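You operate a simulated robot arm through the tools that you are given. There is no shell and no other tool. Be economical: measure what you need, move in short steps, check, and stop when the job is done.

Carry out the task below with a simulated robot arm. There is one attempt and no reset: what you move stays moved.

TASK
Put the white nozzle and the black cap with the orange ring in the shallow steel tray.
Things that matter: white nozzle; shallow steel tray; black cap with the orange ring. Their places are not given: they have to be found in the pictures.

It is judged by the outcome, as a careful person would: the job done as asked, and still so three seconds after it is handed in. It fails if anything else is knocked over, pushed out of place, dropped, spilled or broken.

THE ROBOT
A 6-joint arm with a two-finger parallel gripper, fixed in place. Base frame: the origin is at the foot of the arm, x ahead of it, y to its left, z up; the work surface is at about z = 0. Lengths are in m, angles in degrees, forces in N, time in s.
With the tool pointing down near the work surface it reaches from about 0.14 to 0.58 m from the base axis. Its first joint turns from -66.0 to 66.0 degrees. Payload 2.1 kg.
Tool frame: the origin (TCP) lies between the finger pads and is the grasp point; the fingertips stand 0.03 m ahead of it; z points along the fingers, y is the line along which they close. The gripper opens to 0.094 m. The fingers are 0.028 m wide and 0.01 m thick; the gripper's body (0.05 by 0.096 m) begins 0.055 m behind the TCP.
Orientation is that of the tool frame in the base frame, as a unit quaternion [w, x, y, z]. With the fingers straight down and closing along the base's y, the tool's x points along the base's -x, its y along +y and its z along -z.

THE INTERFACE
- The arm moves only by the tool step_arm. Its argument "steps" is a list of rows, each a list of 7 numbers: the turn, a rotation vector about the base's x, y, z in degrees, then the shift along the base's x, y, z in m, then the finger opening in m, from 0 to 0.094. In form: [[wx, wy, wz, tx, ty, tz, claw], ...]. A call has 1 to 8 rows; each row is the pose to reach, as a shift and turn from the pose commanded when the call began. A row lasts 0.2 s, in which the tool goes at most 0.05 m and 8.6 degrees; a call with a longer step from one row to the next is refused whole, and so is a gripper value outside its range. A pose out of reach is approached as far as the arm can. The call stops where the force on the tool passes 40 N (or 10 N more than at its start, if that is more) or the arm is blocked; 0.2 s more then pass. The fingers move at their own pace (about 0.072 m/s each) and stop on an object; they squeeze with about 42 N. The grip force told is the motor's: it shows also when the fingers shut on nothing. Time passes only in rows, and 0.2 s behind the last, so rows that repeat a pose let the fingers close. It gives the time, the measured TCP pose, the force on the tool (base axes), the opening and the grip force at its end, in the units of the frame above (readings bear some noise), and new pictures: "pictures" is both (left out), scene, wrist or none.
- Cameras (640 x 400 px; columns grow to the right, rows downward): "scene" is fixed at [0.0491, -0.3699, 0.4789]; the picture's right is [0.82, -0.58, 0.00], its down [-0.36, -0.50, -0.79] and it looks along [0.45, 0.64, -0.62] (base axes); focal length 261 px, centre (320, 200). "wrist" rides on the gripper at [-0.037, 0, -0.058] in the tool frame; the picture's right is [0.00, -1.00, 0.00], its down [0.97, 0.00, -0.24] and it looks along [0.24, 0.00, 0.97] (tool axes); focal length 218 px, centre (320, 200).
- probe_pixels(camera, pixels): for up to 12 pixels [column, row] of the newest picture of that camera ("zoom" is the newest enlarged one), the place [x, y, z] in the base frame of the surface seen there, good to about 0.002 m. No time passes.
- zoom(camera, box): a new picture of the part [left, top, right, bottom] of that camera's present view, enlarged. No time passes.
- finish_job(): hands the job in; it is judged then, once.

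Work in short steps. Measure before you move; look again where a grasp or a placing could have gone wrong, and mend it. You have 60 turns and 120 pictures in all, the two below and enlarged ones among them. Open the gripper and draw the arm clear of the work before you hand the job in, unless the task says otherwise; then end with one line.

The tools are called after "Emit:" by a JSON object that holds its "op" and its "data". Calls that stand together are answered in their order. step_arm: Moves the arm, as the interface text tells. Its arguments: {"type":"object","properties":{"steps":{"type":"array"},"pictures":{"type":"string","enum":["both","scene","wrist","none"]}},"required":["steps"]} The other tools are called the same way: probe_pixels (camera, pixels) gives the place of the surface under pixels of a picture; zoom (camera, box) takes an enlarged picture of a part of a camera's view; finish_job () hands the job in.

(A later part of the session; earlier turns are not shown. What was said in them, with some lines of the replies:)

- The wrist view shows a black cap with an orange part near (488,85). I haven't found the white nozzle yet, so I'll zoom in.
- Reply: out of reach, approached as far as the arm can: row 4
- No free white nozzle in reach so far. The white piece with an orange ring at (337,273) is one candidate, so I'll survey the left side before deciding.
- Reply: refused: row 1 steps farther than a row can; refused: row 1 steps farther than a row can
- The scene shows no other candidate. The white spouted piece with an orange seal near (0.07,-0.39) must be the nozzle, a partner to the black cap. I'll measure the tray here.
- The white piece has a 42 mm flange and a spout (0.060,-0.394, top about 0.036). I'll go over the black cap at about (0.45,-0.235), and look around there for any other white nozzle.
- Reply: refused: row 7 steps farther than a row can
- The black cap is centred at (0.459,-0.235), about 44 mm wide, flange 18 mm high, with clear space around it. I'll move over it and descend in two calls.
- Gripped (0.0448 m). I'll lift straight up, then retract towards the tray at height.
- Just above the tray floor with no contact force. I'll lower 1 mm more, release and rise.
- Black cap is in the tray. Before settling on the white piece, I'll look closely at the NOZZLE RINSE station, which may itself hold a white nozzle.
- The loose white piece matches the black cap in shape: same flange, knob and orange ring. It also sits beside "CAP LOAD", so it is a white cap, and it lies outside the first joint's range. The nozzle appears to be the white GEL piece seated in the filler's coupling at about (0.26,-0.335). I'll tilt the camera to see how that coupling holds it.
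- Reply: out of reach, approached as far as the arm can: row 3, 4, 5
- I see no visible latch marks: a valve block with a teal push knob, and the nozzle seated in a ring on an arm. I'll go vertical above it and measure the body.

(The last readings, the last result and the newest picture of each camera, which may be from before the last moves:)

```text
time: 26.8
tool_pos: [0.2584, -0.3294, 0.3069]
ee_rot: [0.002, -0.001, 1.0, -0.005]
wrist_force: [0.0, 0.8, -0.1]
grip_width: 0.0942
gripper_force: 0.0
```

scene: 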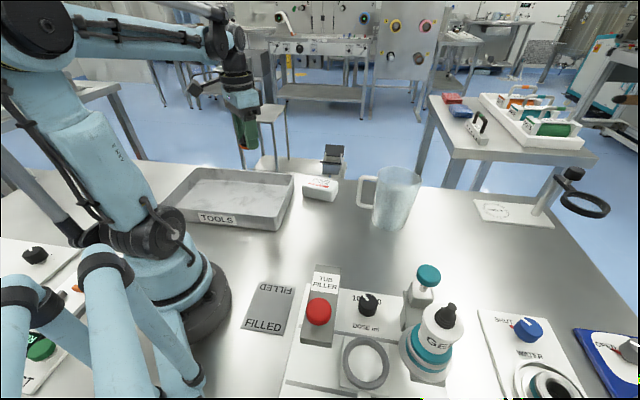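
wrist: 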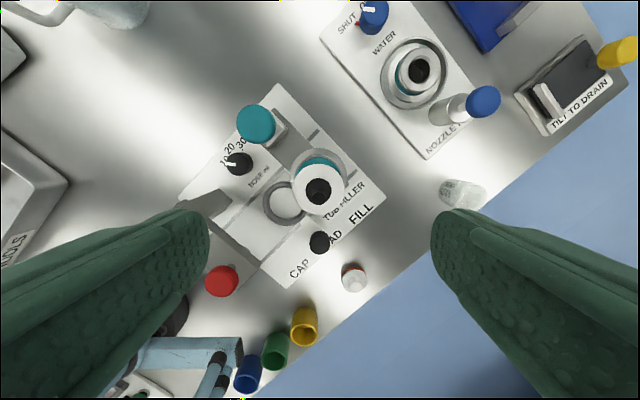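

Emit:
{"op": "zoom", "data": {"camera": "wrist", "box": [220, 90, 400, 240]}}

Emit:
{"op": "probe_pixels", "data": {"camera": "wrist", "pixels": [[320, 196], [299, 192], [340, 192], [297, 190], [343, 190], [320, 170], [320, 211], [318, 214], [319, 183], [257, 124], [240, 124], [274, 124]]}}

```text
2.67 times, centred on (310, 165) of wrist
```

zoom: 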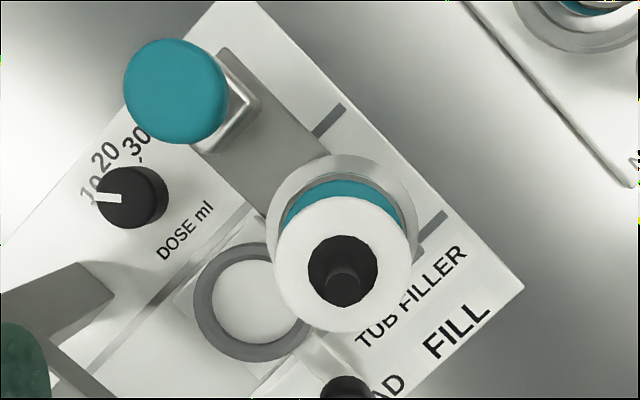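

```text
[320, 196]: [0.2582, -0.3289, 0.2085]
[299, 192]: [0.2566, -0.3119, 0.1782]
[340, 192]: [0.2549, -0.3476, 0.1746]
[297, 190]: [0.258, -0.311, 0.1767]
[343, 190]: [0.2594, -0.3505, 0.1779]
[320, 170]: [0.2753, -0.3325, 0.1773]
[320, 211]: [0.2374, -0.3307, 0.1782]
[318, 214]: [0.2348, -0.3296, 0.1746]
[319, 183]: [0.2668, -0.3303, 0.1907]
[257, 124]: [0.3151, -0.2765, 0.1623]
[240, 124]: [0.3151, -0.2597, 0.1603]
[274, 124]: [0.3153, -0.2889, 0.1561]
```

Nozzle axis at (0.256,-0.331), flange about 42 mm wide with its top at 0.178, tip at 0.21. I'll descend astride it to TCP z of about 0.168 and close.

Emit:
{"op": "step_arm", "data": {"steps": [[0, 0, 0, -0.002, -0.001, -0.04, 0.094], [0, 0, 0, -0.002, -0.001, -0.08, 0.094], [0, 0, 0, -0.002, -0.001, -0.11, 0.094], [0, 0, 0, -0.002, -0.001, -0.13, 0.094], [0, 0, 0, -0.002, -0.001, -0.138, 0.094], [0, 0, 0, -0.002, -0.001, -0.138, 0.094]], "pictures": "both"}}

```text
time: 28.2
tool_pos: [0.2564, -0.3302, 0.1692]
ee_rot: [0.0, 0.0, 1.0, -0.003]
wrist_force: [0.7, -0.6, -0.5]
grip_width: 0.094
gripper_force: 0.0
```

scene: 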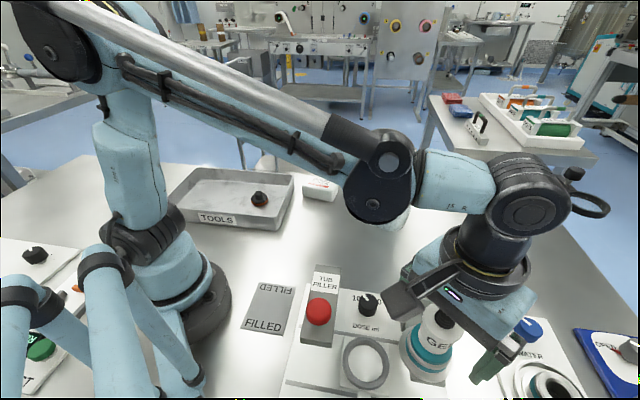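
wrist: 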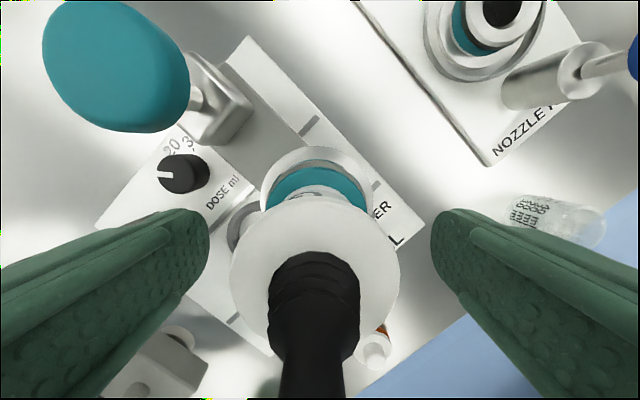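

Emit:
{"op": "step_arm", "data": {"steps": [[0, 0, 0, 0, 0, 0, 0.07], [0, 0, 0, 0, 0, 0, 0.05], [0, 0, 0, 0, 0, 0, 0.03], [0, 0, 0, 0, 0, 0, 0.03]], "pictures": "wrist"}}

```text
time: 29.2
tool_pos: [0.2572, -0.33, 0.169]
ee_rot: [0.001, 0.0, 1.0, -0.005]
wrist_force: [0.1, 3.8, 0.9]
grip_width: 0.0447
gripper_force: 41.4
```

wrist: 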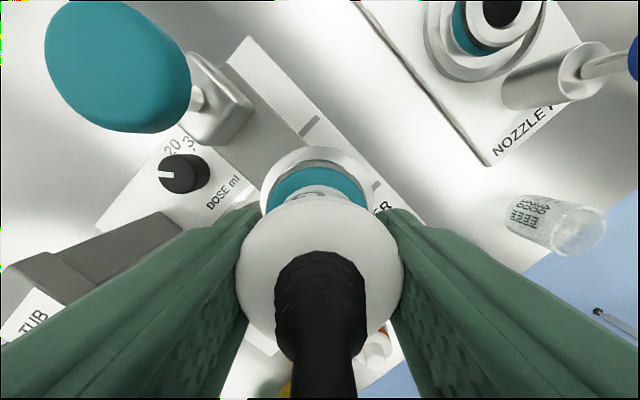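

Gripped at 0.0447 m. I'll try a gentle lift of a few mm and read the force.

Emit:
{"op": "step_arm", "data": {"steps": [[0, 0, 0, 0, 0.0005, 0.001, 0.03], [0, 0, 0, 0, 0.0005, 0.002, 0.03], [0, 0, 0, 0, 0.0005, 0.003, 0.03]], "pictures": "wrist"}}

```text
time: 30.0
tool_pos: [0.2571, -0.3313, 0.1725]
ee_rot: [0.002, 0.0, 1.0, -0.004]
wrist_force: [0.1, 1.1, -4.4]
grip_width: 0.0448
gripper_force: 42.2
```

wrist: 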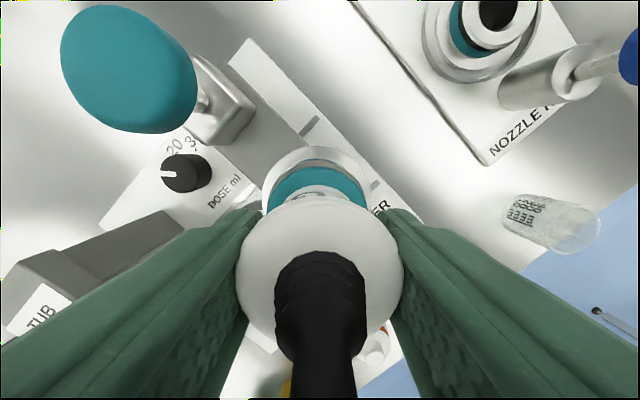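

It follows with only about 4 N, roughly its weight. I'll continue slowly.

Emit:
{"op": "step_arm", "data": {"steps": [[0, 0, 0, 0, 0, 0.003, 0.03], [0, 0, 0, 0, 0, 0.006, 0.03], [0, 0, 0, 0, 0, 0.01, 0.03], [0, 0, 0, 0, 0, 0.014, 0.03]], "pictures": "both"}}

Emit:
{"op": "zoom", "data": {"camera": "scene", "box": [380, 270, 500, 390]}}

```text
time: 31.0
tool_pos: [0.2565, -0.3307, 0.187]
ee_rot: [0.001, 0.0, 1.0, -0.005]
wrist_force: [-0.5, 0.0, -2.0]
grip_width: 0.0444
gripper_force: 41.9
```

scene: 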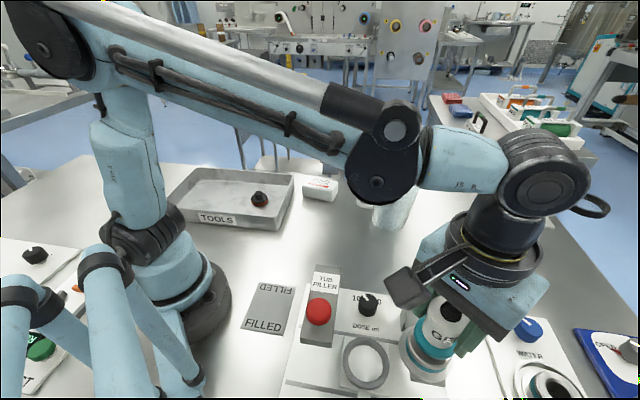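
wrist: 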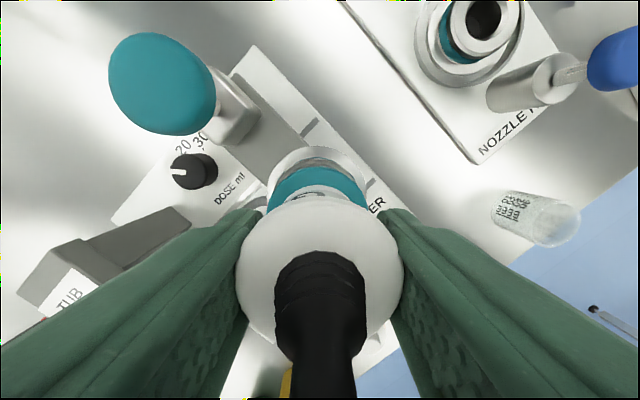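

```text
3.33 times, centred on (440, 330) of scene
```

zoom: 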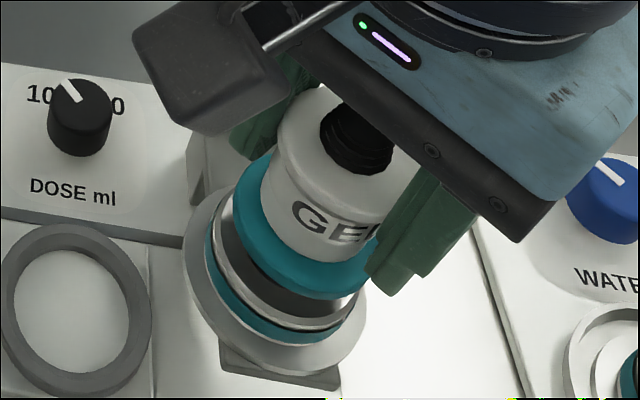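

It lifts out freely, so the nozzle is simply seated. I'll keep raising it.

Emit:
{"op": "step_arm", "data": {"steps": [[0, 0, 0, 0, 0, 0.01, 0.03], [0, 0, 0, 0, 0, 0.02, 0.03], [0, 0, 0, 0, 0, 0.035, 0.03], [0, 0, 0, 0, 0, 0.06, 0.03], [0, 0, 0, 0, 0, 0.09, 0.03], [0, 0, 0, 0, 0, 0.12, 0.03], [0, 0, 0, 0, 0, 0.14, 0.03]], "pictures": "both"}}

Emit:
{"op": "zoom", "data": {"camera": "scene", "box": [380, 180, 560, 390]}}

```text
time: 32.6
tool_pos: [0.257, -0.3306, 0.3275]
ee_rot: [0.0, 0.0, 1.0, -0.004]
wrist_force: [-0.3, 0.5, -2.0]
grip_width: 0.0446
gripper_force: 42.0
```

scene: 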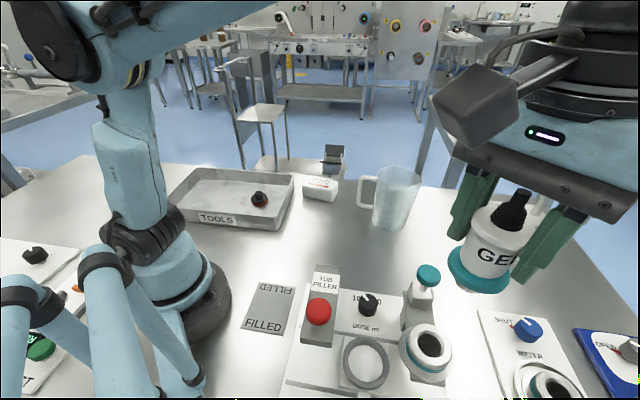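
wrist: 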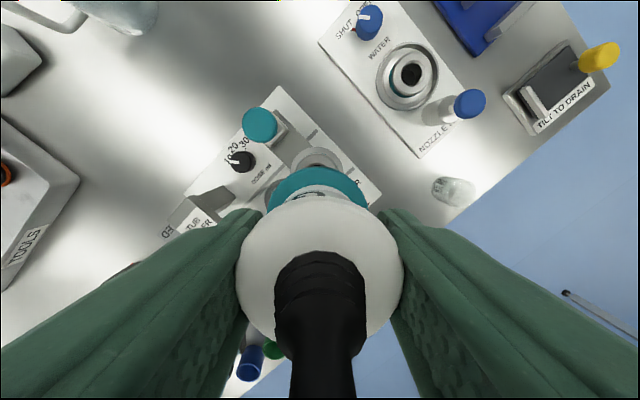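

```text
1.90 times, centred on (470, 285) of scene
```

zoom: 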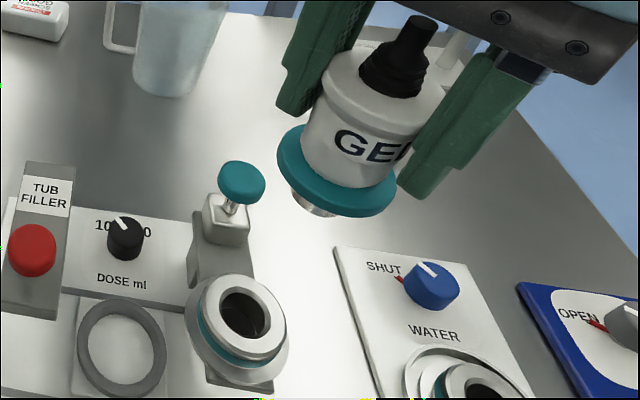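

Emit:
{"op": "probe_pixels", "data": {"camera": "scene", "pixels": [[469, 290], [466, 289], [472, 291], [470, 287], [480, 292], [455, 275]]}}

Emit:
{"op": "zoom", "data": {"camera": "scene", "box": [440, 240, 520, 300]}}

```text
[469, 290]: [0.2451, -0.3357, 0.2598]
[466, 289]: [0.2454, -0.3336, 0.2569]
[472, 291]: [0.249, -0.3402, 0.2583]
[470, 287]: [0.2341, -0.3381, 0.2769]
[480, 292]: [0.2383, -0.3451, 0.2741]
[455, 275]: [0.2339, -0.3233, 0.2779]
```

```text
6.67 times, centred on (480, 270) of scene
```

zoom: 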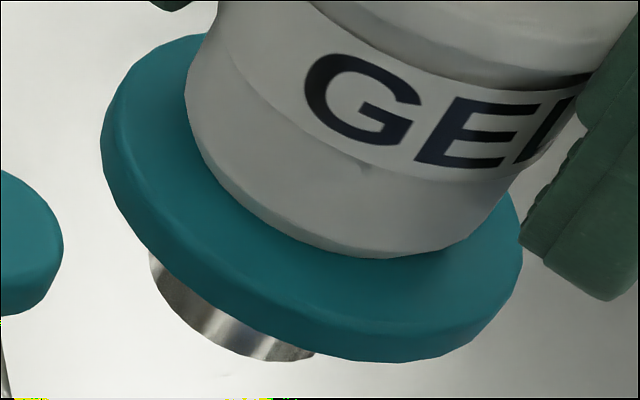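

The nozzle hangs with its metal stem ending about 0.071 below the TCP. I'll carry it high to the free part of the tray, (0.17,0.285), and stand it there.

Emit:
{"op": "step_arm", "data": {"steps": [[0, 0, 0, 0.02, 0.035, 0, 0.03], [0, 0, 0, 0.04, 0.075, 0, 0.03], [0, 0, 0, 0.05, 0.115, 0, 0.03], [0, 0, 0, 0.06, 0.155, 0, 0.03], [0, 0, 0, 0.06, 0.2, 0, 0.03], [0, 0, 0, 0.06, 0.245, 0, 0.03], [0, 0, 0, 0.06, 0.29, 0, 0.03], [0, 0, 0, 0.06, 0.33, 0, 0.03]], "pictures": "none"}}

Emit:
{"op": "step_arm", "data": {"steps": [[0, 0, 0, -0.01, 0.045, 0, 0.03], [0, 0, 0, -0.02, 0.09, 0, 0.03], [0, 0, 0, -0.03, 0.13, 0, 0.03], [0, 0, 0, -0.05, 0.17, 0, 0.03], [0, 0, 0, -0.08, 0.205, 0, 0.03], [0, 0, 0, -0.11, 0.24, 0, 0.03], [0, 0, 0, -0.135, 0.27, 0, 0.03], [0, 0, 0, -0.145, 0.285, -0.03, 0.03]], "pictures": "both"}}

```text
time: 34.4
tool_pos: [0.3178, 0.0033, 0.3283]
ee_rot: [0.001, 0.001, 1.0, -0.005]
wrist_force: [0.4, -0.4, -1.6]
grip_width: 0.0445
gripper_force: 42.0
```

```text
time: 36.2
tool_pos: [0.1725, 0.283, 0.2968]
ee_rot: [0.001, 0.0, 1.0, -0.004]
wrist_force: [-0.8, -0.7, -1.5]
grip_width: 0.0446
gripper_force: 42.0
```

scene: 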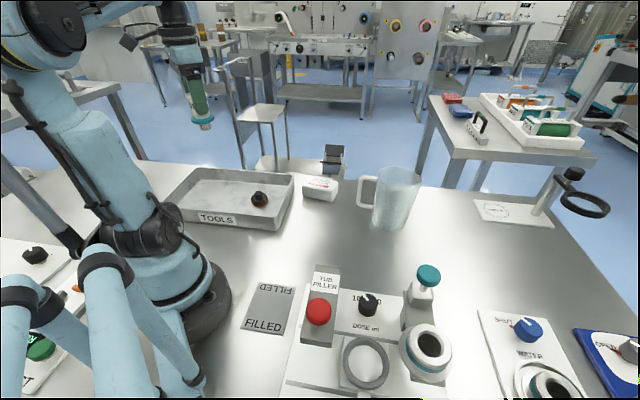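
wrist: 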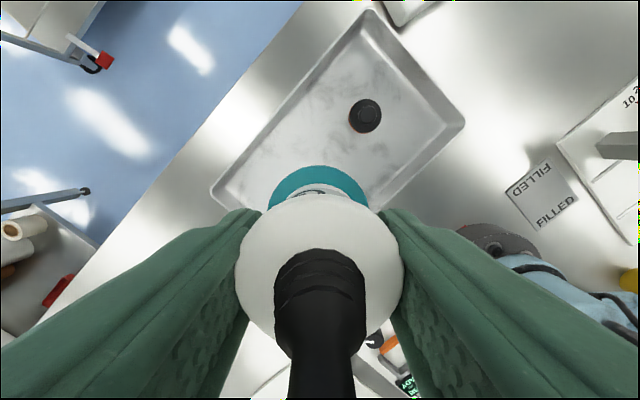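

Emit:
{"op": "step_arm", "data": {"steps": [[0, 0, 0, 0, 0, -0.045, 0.03], [0, 0, 0, 0, 0, -0.09, 0.03], [0, 0, 0, 0, 0, -0.135, 0.03], [0, 0, 0, 0, 0, -0.175, 0.03], [0, 0, 0, 0, 0, -0.2, 0.03], [0, 0, 0, 0, 0, -0.21, 0.03], [0, 0, 0, 0, 0, -0.21, 0.03]], "pictures": "scene"}}

Emit:
{"op": "zoom", "data": {"camera": "scene", "box": [160, 100, 320, 240]}}

```text
time: 37.8
tool_pos: [0.171, 0.2841, 0.0855]
ee_rot: [0.001, 0.0, 1.0, -0.004]
wrist_force: [-0.5, -0.7, -0.7]
grip_width: 0.0446
gripper_force: 41.8
```

scene: 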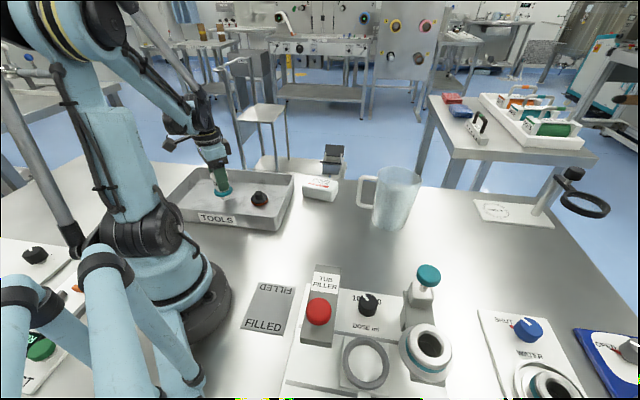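

```text
2.86 times, centred on (240, 170) of scene
```

zoom: 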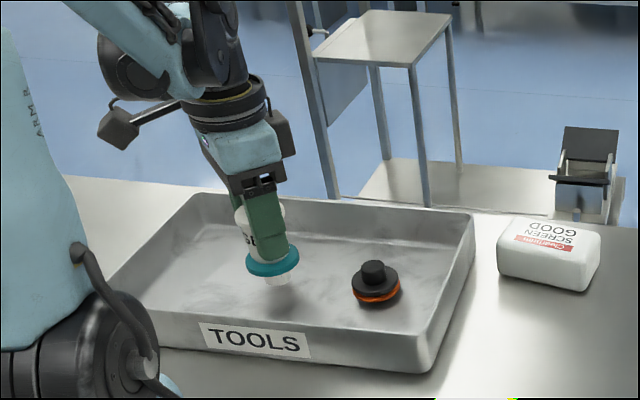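

The stem is close to the floor. I'll lower in small steps, watching the force.

Emit:
{"op": "step_arm", "data": {"steps": [[0, 0, 0, 0, 0, -0.002, 0.03], [0, 0, 0, 0, 0, -0.004, 0.03], [0, 0, 0, 0, 0, -0.006, 0.03], [0, 0, 0, 0, 0, -0.008, 0.03]], "pictures": "none"}}

```text
time: 38.8
tool_pos: [0.1736, 0.2847, 0.0799]
ee_rot: [0.001, 0.001, 1.0, -0.003]
wrist_force: [1.1, 0.6, 37.2]
grip_width: 0.0448
gripper_force: 42.4
```

Contact (37 N). I'll ease up about 1.5 mm before releasing.

Emit:
{"op": "step_arm", "data": {"steps": [[0, 0, 0, 0, 0, 0.001, 0.03], [0, 0, 0, 0, 0, 0.0018, 0.03]], "pictures": "none"}}

```text
time: 39.4
tool_pos: [0.1726, 0.2856, 0.0795]
ee_rot: [0.0, 0.0, 1.0, -0.004]
wrist_force: [0.6, -0.8, -0.7]
grip_width: 0.0446
gripper_force: 42.0
```

Emit:
{"op": "step_arm", "data": {"steps": [[0, 0, 0, 0, 0, -0.0003, 0.044], [0, 0, 0, 0, 0, -0.0003, 0.048], [0, 0, 0, 0, 0, -0.0003, 0.055], [0, 0, 0, 0, 0, -0.0003, 0.064], [0, 0, 0, 0, 0, -0.0003, 0.07], [0, 0, 0, 0, 0, -0.0003, 0.07]], "pictures": "both"}}

Emit:
{"op": "zoom", "data": {"camera": "scene", "box": [160, 100, 320, 240]}}

```text
time: 40.8
tool_pos: [0.1728, 0.2846, 0.0795]
ee_rot: [0.0, 0.0, 1.0, -0.005]
wrist_force: [-0.5, 0.2, -0.5]
grip_width: 0.07
gripper_force: 0.1
```

scene: 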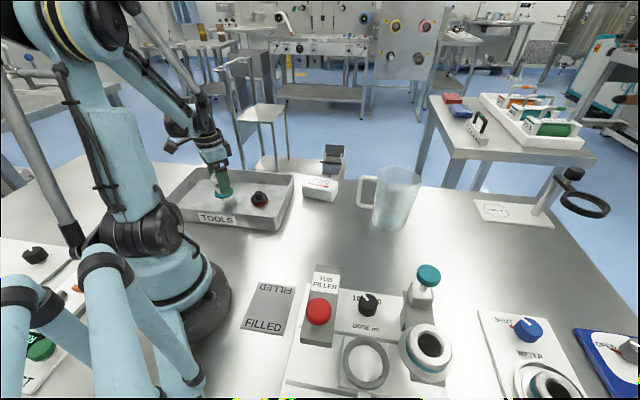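
wrist: 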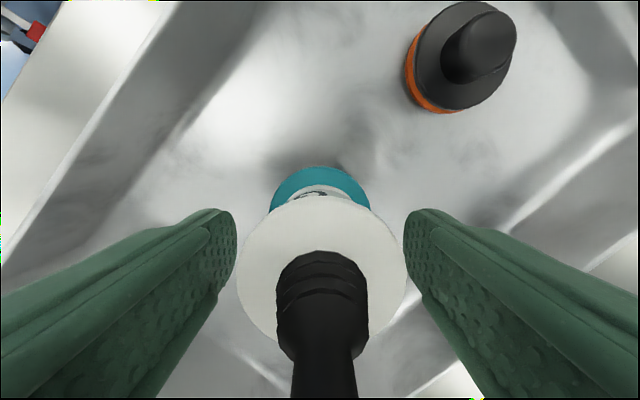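

```text
2.86 times, centred on (240, 170) of scene
```

zoom: 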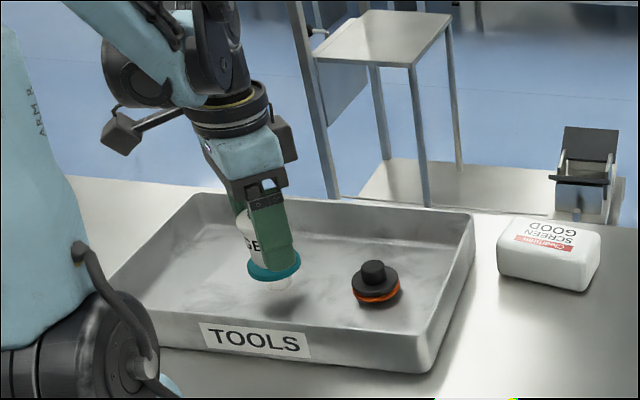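

It stands on its own. I'll rise straight up.

Emit:
{"op": "step_arm", "data": {"steps": [[0, 0, 0, 0, 0, 0.02, 0.075], [0, 0, 0, 0, 0, 0.05, 0.08], [0, 0, 0, 0, 0, 0.09, 0.085], [0, 0, 0, 0, 0, 0.135, 0.094], [0, 0, 0, 0, 0, 0.18, 0.094], [0, 0, 0, 0.02, -0.02, 0.22, 0.094], [0, 0, 0, 0.05, -0.04, 0.24, 0.094], [0, 0, 0, 0.08, -0.07, 0.25, 0.094]], "pictures": "both"}}

Emit:
{"op": "zoom", "data": {"camera": "scene", "box": [160, 120, 340, 250]}}

```text
time: 42.6
tool_pos: [0.2522, 0.2132, 0.3326]
ee_rot: [0.001, -0.001, 1.0, -0.004]
wrist_force: [0.5, 0.4, -0.7]
grip_width: 0.0942
gripper_force: 0.0
```

scene: 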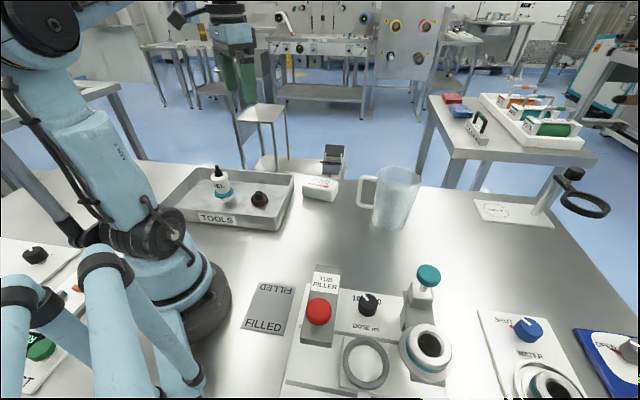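
wrist: 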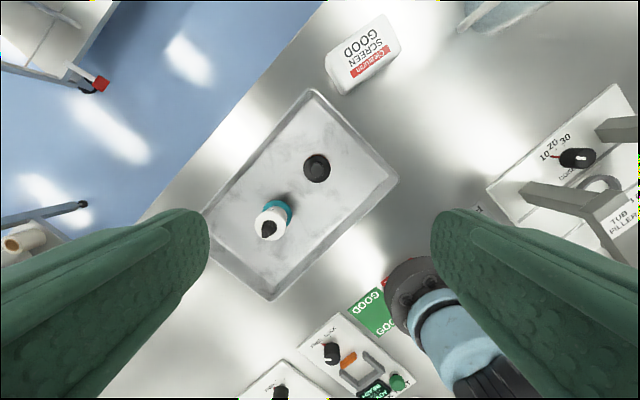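

```text
3.08 times, centred on (250, 185) of scene
```

zoom: 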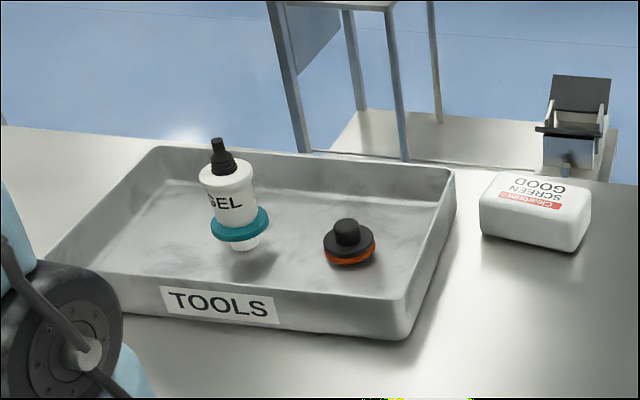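

Both pieces stand in the tray, the gripper is open and the arm is clear above, so I'm handing in.

Emit:
{"op": "finish_job", "data": {}}

```text
The job is handed in.
```

The black cap with the orange ring and the white nozzle are both standing in the steel tray. I took the nozzle to be the white GEL piece from the tub filler, not the loose white piece with an orange ring beside it, which looked like a second cap.
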